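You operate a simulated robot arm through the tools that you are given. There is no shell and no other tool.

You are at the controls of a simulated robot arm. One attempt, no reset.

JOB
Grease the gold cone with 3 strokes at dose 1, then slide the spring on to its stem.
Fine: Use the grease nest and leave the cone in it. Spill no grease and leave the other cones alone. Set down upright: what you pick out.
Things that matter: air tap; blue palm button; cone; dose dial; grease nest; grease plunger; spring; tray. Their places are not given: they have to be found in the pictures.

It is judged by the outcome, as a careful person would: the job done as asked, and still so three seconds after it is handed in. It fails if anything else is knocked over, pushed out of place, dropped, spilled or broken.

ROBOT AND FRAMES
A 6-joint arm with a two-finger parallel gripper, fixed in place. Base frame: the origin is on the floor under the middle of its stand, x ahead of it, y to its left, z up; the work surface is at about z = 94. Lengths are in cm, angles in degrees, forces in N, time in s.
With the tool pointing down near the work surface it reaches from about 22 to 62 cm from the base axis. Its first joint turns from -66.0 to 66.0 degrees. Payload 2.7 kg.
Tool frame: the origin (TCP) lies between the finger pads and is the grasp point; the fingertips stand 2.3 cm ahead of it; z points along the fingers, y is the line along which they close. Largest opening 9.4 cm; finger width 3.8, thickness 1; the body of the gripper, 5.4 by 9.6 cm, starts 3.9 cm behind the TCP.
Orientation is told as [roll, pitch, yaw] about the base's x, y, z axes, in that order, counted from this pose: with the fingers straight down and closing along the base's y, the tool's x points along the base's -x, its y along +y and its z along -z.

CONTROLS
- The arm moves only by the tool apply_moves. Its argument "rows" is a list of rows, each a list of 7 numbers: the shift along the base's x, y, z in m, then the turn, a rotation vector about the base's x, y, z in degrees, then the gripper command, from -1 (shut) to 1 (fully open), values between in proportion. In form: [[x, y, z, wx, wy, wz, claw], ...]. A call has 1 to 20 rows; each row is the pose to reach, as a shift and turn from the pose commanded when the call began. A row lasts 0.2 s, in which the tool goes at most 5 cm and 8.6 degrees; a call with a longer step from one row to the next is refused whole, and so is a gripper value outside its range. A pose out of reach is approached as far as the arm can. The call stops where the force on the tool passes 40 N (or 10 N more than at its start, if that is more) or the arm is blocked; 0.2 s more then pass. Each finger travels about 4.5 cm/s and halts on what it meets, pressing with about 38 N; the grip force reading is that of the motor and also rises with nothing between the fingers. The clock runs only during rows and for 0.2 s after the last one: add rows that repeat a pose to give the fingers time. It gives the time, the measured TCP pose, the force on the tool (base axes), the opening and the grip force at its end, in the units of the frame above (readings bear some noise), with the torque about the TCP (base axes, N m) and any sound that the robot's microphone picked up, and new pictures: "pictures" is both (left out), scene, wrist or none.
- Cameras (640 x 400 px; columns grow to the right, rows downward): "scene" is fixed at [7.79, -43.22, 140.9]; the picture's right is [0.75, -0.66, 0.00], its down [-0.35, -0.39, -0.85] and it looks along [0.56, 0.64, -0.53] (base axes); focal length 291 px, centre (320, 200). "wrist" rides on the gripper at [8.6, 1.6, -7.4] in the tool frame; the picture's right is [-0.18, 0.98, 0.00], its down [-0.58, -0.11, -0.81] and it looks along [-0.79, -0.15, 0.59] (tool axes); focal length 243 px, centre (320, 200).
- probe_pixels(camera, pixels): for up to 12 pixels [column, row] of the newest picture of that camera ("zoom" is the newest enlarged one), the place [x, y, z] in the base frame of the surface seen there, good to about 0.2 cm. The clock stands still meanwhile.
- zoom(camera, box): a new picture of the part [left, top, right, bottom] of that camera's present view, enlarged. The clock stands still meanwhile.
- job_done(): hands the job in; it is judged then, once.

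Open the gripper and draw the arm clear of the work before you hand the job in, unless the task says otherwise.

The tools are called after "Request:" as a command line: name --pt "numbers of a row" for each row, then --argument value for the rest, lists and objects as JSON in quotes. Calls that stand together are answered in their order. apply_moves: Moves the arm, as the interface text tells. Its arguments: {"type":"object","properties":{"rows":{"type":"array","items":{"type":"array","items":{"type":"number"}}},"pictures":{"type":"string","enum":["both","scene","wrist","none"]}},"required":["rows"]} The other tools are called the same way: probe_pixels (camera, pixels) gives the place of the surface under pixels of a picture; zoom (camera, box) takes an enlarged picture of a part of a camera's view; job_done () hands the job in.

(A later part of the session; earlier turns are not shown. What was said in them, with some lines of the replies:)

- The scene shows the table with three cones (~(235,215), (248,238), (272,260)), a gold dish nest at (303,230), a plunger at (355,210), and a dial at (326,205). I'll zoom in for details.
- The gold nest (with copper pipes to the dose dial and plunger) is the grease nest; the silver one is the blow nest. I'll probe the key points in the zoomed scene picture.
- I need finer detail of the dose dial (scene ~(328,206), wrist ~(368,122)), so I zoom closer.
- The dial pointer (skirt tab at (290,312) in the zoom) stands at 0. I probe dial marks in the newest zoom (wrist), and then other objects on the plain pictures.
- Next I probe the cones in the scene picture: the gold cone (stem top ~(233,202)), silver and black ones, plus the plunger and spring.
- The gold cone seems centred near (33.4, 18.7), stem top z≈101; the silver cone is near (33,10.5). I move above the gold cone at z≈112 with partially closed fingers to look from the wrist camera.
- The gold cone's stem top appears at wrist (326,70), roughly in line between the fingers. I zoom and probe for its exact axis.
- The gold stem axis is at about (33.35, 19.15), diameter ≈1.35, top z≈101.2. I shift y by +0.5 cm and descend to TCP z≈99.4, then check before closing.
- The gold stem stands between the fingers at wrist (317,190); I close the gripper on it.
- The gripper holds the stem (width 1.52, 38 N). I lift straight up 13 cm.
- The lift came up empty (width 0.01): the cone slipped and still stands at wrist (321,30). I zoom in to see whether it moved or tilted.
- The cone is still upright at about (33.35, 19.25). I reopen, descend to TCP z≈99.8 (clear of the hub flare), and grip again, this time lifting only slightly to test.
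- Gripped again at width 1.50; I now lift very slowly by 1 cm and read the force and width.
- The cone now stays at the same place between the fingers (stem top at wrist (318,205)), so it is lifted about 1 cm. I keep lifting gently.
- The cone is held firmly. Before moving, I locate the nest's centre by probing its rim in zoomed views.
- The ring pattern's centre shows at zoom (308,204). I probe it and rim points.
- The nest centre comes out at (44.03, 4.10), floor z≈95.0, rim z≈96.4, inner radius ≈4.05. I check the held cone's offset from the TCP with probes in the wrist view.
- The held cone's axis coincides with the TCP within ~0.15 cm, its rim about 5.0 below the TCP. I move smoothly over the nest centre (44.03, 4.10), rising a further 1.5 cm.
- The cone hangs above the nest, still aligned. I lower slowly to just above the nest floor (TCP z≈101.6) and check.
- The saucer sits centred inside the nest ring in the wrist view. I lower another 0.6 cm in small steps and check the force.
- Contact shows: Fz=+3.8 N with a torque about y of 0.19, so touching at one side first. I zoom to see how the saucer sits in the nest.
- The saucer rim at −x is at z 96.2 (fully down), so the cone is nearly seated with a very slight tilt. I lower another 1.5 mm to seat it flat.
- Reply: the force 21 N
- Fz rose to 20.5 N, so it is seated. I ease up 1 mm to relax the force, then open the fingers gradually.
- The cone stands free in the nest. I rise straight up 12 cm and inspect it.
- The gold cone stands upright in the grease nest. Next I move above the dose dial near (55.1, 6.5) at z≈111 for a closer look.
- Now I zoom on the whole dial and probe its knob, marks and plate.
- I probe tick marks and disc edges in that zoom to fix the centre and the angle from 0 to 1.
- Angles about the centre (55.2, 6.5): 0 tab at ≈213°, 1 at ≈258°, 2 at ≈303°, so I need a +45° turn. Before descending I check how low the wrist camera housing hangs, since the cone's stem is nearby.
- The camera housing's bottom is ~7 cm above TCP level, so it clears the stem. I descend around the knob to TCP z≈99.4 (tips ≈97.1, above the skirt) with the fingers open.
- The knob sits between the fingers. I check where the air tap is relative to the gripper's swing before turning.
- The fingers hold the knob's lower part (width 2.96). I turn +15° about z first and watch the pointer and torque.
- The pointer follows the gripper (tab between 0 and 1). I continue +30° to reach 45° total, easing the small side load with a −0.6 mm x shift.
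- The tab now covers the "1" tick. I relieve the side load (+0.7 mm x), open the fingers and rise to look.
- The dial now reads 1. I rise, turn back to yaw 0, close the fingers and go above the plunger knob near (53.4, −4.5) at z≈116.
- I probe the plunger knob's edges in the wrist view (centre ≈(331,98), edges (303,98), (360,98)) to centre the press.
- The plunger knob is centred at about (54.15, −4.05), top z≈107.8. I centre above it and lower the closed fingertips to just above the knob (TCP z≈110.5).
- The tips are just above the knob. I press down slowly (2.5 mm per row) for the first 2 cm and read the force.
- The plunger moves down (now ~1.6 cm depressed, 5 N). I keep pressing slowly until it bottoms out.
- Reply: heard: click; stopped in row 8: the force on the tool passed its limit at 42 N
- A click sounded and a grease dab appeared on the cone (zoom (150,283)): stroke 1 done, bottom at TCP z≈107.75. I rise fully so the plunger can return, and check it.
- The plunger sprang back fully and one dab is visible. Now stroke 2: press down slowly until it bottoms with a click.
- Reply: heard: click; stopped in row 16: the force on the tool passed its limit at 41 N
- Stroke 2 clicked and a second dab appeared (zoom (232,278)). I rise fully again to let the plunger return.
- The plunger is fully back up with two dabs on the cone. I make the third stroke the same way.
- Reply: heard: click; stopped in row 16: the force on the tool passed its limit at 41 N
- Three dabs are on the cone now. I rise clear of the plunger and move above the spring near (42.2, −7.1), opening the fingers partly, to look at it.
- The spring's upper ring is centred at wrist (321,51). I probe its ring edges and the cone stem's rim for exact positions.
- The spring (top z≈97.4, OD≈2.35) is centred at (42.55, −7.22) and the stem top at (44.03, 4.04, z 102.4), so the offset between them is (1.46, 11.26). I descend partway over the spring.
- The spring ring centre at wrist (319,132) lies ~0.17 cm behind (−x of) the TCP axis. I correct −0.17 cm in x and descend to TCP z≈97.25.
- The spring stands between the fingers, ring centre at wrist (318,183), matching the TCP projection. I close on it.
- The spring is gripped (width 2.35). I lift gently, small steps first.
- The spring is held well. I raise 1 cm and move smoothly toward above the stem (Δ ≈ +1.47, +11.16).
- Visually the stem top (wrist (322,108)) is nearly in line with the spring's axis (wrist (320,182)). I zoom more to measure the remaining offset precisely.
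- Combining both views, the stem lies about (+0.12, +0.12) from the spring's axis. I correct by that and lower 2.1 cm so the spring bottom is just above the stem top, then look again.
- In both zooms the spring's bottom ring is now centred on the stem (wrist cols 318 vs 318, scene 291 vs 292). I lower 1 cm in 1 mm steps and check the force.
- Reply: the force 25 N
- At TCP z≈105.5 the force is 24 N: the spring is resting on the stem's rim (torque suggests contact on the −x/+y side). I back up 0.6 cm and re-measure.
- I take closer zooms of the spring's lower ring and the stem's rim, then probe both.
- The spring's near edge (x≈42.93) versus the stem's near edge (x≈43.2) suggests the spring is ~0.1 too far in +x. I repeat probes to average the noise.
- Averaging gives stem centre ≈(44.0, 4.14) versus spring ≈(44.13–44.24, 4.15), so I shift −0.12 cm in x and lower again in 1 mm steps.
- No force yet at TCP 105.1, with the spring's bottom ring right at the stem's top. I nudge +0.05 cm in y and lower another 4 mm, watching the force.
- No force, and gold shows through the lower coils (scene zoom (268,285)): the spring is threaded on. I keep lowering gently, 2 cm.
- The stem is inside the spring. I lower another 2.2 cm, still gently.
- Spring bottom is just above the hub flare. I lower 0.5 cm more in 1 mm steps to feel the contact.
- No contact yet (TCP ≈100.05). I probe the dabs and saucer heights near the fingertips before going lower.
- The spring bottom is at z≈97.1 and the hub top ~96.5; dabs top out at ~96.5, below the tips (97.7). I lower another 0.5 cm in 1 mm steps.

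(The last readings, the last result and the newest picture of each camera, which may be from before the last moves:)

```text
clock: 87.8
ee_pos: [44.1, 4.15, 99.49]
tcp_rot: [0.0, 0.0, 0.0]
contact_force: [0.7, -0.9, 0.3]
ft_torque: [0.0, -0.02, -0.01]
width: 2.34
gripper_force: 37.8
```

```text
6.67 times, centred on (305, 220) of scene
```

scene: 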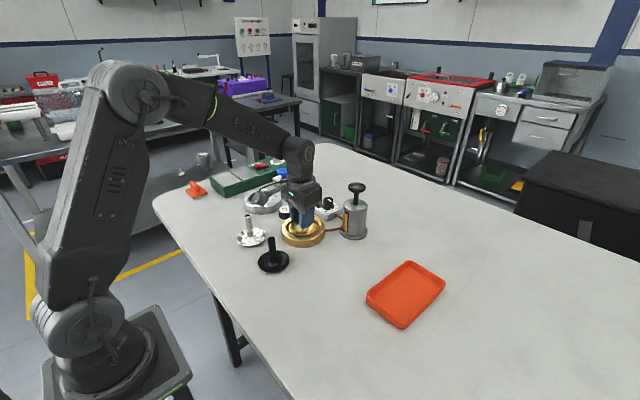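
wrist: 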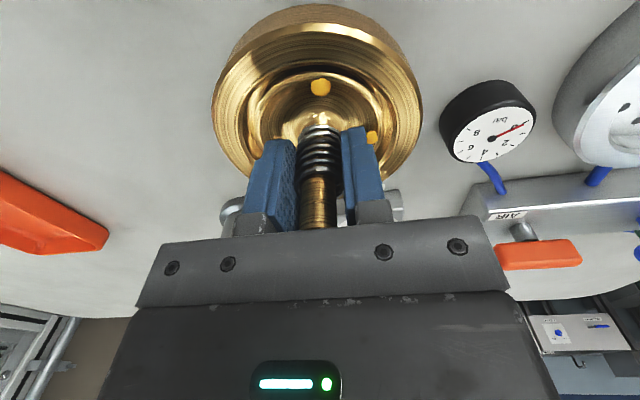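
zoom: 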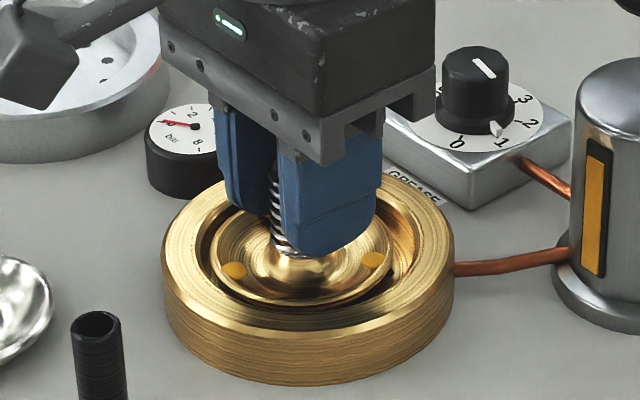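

Still no contact at TCP 99.5 (spring bottom ≈96.6). I lower 2 mm more and check.

Request:
apply_moves --pt "0 0 -0.001 0 0 0 -1" --pt "0 0 -0.002 0 0 0 -1" --pt "0 0 -0.002 0 0 0 -1" --pictures "scene"

Request:
zoom --camera "scene" --box '[293, 210, 317, 240]'

```text
clock: 88.6
ee_pos: [44.1, 4.13, 99.29]
tcp_rot: [-0.2, 0.0, 0.0]
contact_force: [-0.9, -0.5, 3.6]
ft_torque: [0.01, 0.01, -0.02]
width: 2.34
gripper_force: 37.9
```

scene: 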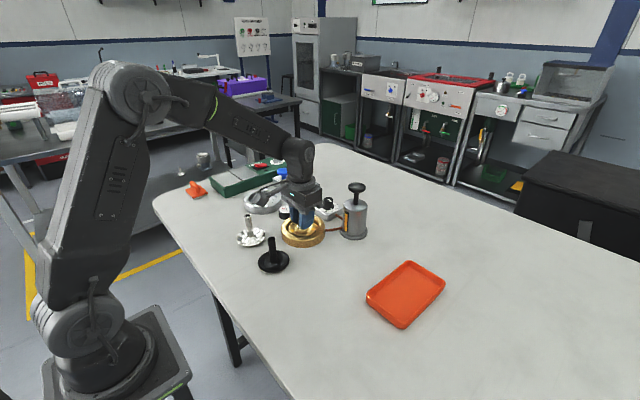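

```text
13.33 times, centred on (305, 225) of scene
```

zoom: 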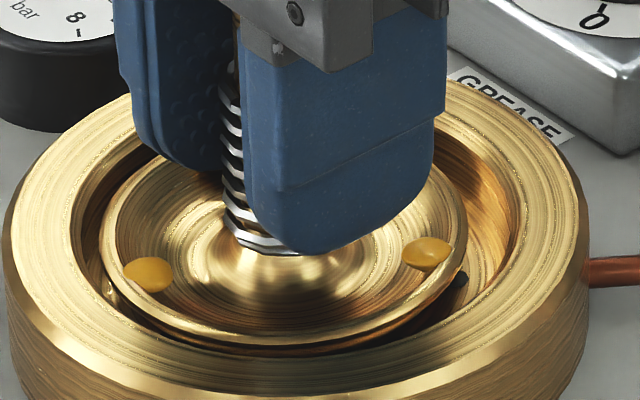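

Fz=+3.6 N: the spring rests on the hub. I open gently to about 3.2 cm (tips stay above the dabs) and then check.

Request:
apply_moves --pt "0 0 0 0 0 0 -0.48" --pt "0 0 0 0 0 0 -0.42" --pt "0 0 0 0 0 0 -0.36" --pt "0 0 0 0 0 0 -0.32" --pt "0 0 0 0 0 0 -0.32" --pt "0 0 0 0 0 0 -0.32"

Request:
zoom --camera "wrist" --box '[240, 60, 400, 230]'

Request:
zoom --camera "scene" --box '[285, 190, 325, 250]'

```text
clock: 90.0
ee_pos: [44.13, 4.17, 99.19]
tcp_rot: [-0.1, 0.1, -0.1]
contact_force: [-0.2, -0.2, 0.3]
ft_torque: [0.02, 0.04, -0.03]
width: 3.16
gripper_force: 0.1
```

scene: 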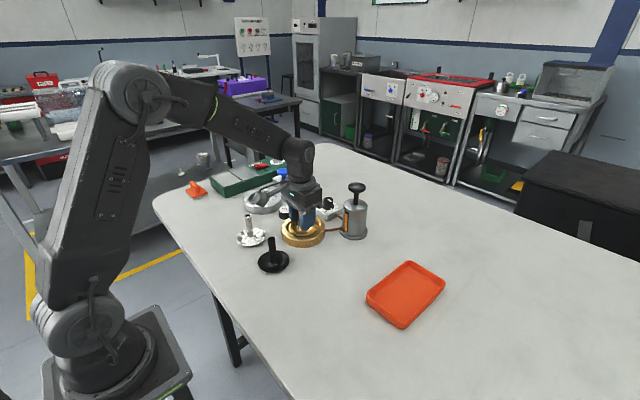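
wrist: 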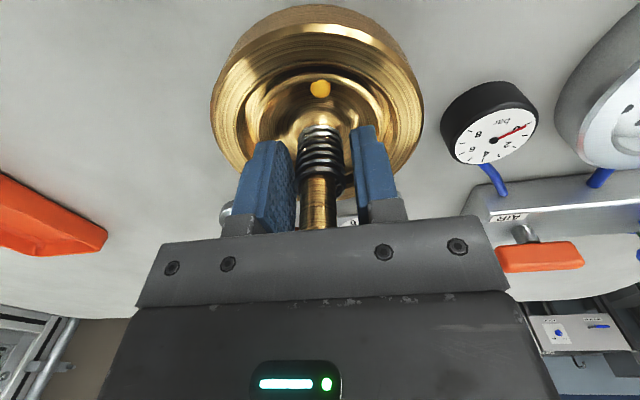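

```text
2.35 times, centred on (320, 145) of wrist
```

zoom: 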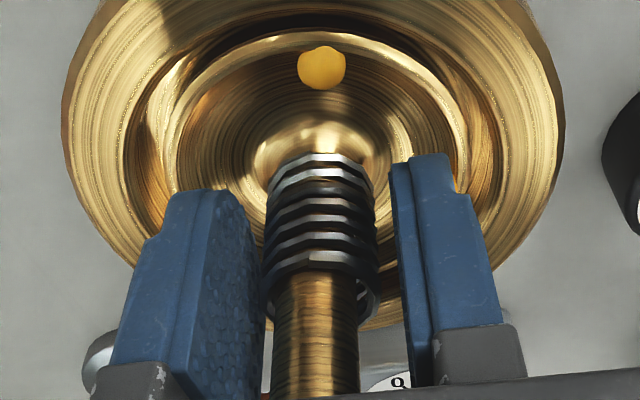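

```text
6.67 times, centred on (305, 220) of scene
```

zoom: 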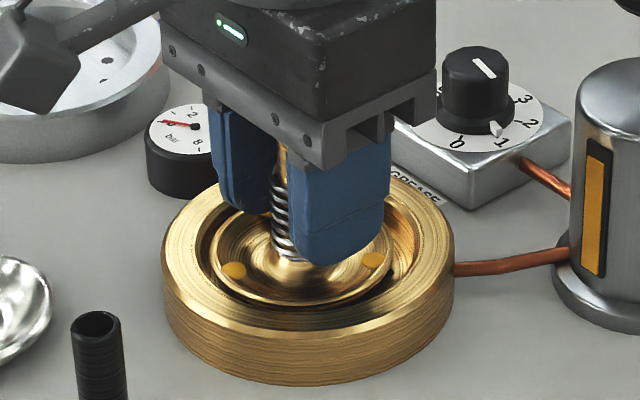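

The spring stays on the stem, free of the fingers. I rise slowly 1 cm, open slightly more, then rise clear.

Request:
apply_moves --pt "0 -0.0005 0.001 0 0 0 -0.3" --pt "0 -0.0005 0.003 0 0 0 -0.25" --pt "0 -0.0005 0.006 0 0 0 -0.2" --pt "0 -0.0005 0.01 0 0 0 -0.15" --pt "0 -0.0005 0.015 0 0 0 -0.1" --pt "0 -0.0005 0.022 0 0 0 -0.1" --pt "0 -0.0005 0.032 0 0 0 -0.1" --pt "0 -0.0005 0.045 0 0 0 -0.1" --pt "0 -0.0005 0.065 0 0 0 -0.1" --pt "0 -0.0005 0.09 0 0 0 -0.1" --pt "0 -0.0005 0.12 0 0 0 -0.1" --pt "0 -0.0005 0.15 0 0 0 -0.1" --pt "0 -0.0005 0.15 0 0 0 -0.1"

Request:
zoom --camera "scene" --box '[270, 190, 370, 260]'

Request:
zoom --camera "wrist" --box '[240, 0, 400, 110]'

```text
clock: 92.8
ee_pos: [43.94, 4.21, 114.3]
tcp_rot: [-0.1, -0.1, 0.0]
contact_force: [0.2, 0.5, 0.1]
ft_torque: [-0.01, 0.01, -0.02]
width: 4.22
gripper_force: 0.1
```

scene: 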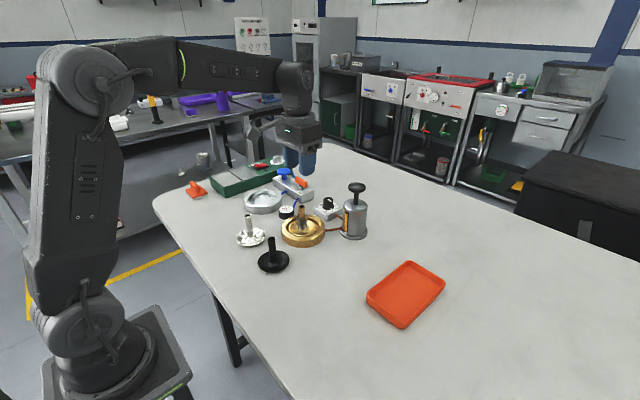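
wrist: 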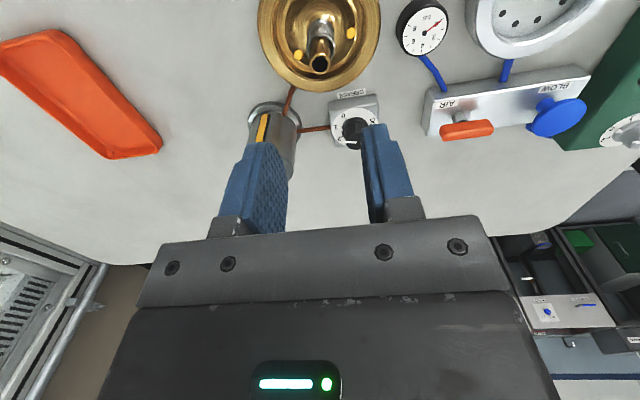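

```text
5.71 times, centred on (320, 225) of scene
```

zoom: 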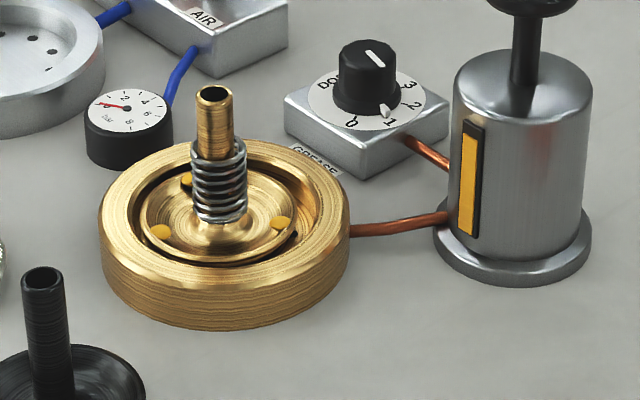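

```text
3.64 times, centred on (320, 55) of wrist
```

zoom: 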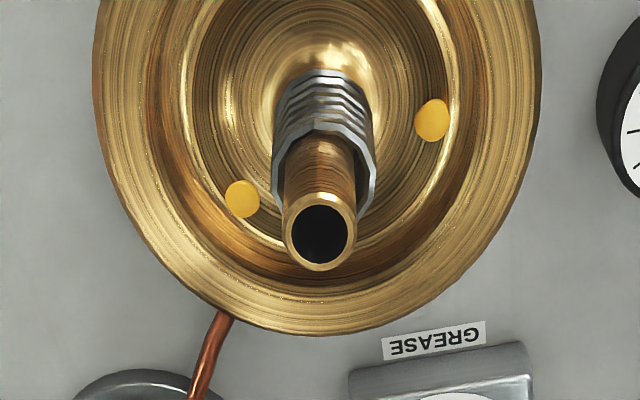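

The spring sits on the gold cone's stem, the cone is in the grease nest with three dabs, and the dial reads 1. I open the gripper fully and draw the arm back to its starting place, clear of the work.

Request:
apply_moves --pt "0 0 0.03 0 0 0 0.2" --pt "0 0 0.06 0 0 0 0.5" --pt "-0.02 -0.007 0.09 0 0 0 0.8" --pt "-0.05 -0.017 0.11 0 0 0 1" --pt "-0.08 -0.027 0.12 0 0 0 1" --pt "-0.08 -0.027 0.12 0 0 0 1" --pt "-0.08 -0.027 0.12 0 0 0 1"

Request:
zoom --camera "scene" --box '[170, 140, 390, 280]'

Request:
zoom --camera "scene" --box '[275, 180, 375, 260]'

```text
clock: 94.4
ee_pos: [36.21, 1.45, 126.06]
tcp_rot: [-0.1, 0.0, 0.0]
contact_force: [0.6, 0.4, 0.8]
ft_torque: [-0.01, 0.05, -0.01]
width: 9.4
gripper_force: 0.0
```

scene: 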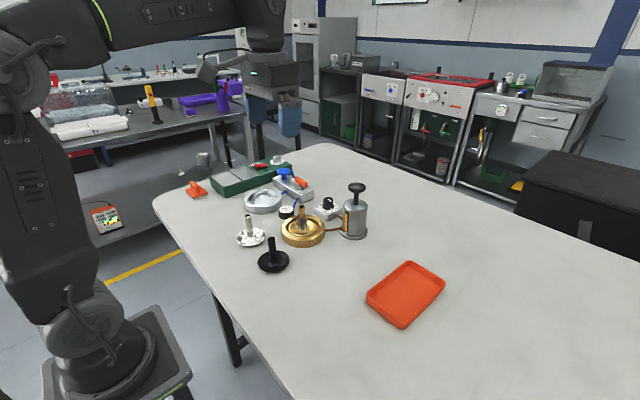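
wrist: 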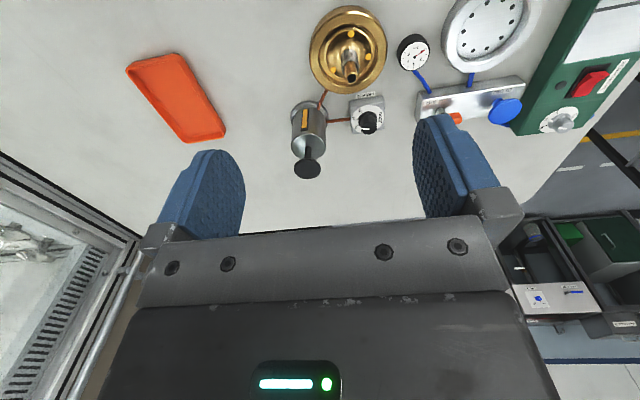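

```text
2.86 times, centred on (280, 210) of scene
```

zoom: 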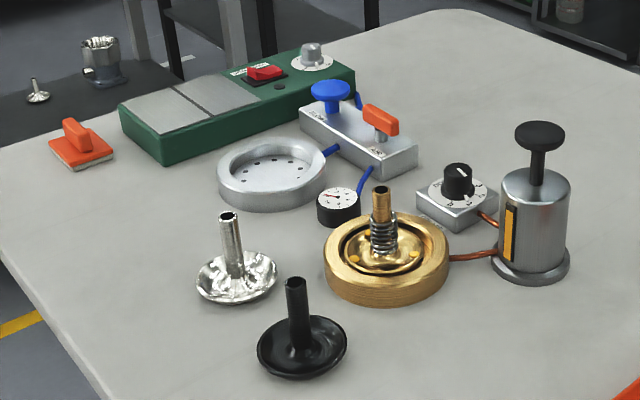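

```text
5.00 times, centred on (325, 220) of scene
```

zoom: 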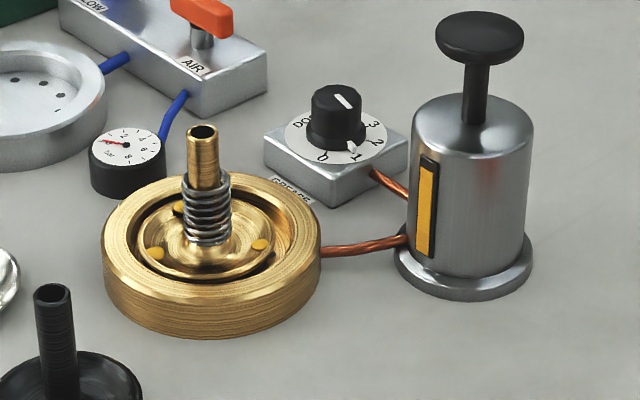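

The final pictures show the cone upright in the nest with three dabs and the spring on its stem. The other cones are untouched, the dial reads 1 and the arm is clear with the gripper open, so I hand the job in.

Request:
job_done

```text
The job is handed in.
```

The job is done and handed in. The gold cone stands upright in the grease nest with three dabs of grease on it, and the spring is on its stem.

- **Greasing:** I set the dose dial to 1 and made three full strokes. Each one clicked at the bottom and left one dab, and I saw no grease outside the cone.
- **First lift slipped:** my first try at picking up the gold cone came up empty. It stayed upright where it was, and the second, slower lift held.
- **Spring:** the first lowering touched the rim of the stem with about 24 N. I backed off, moved it about 1 mm and slid it on with no further force. It now rests at the base of the stem.
- **Everything else:** the silver and black cones, the tray, the air tap and the blue palm button were not touched. The arm is back near its start with the gripper open.
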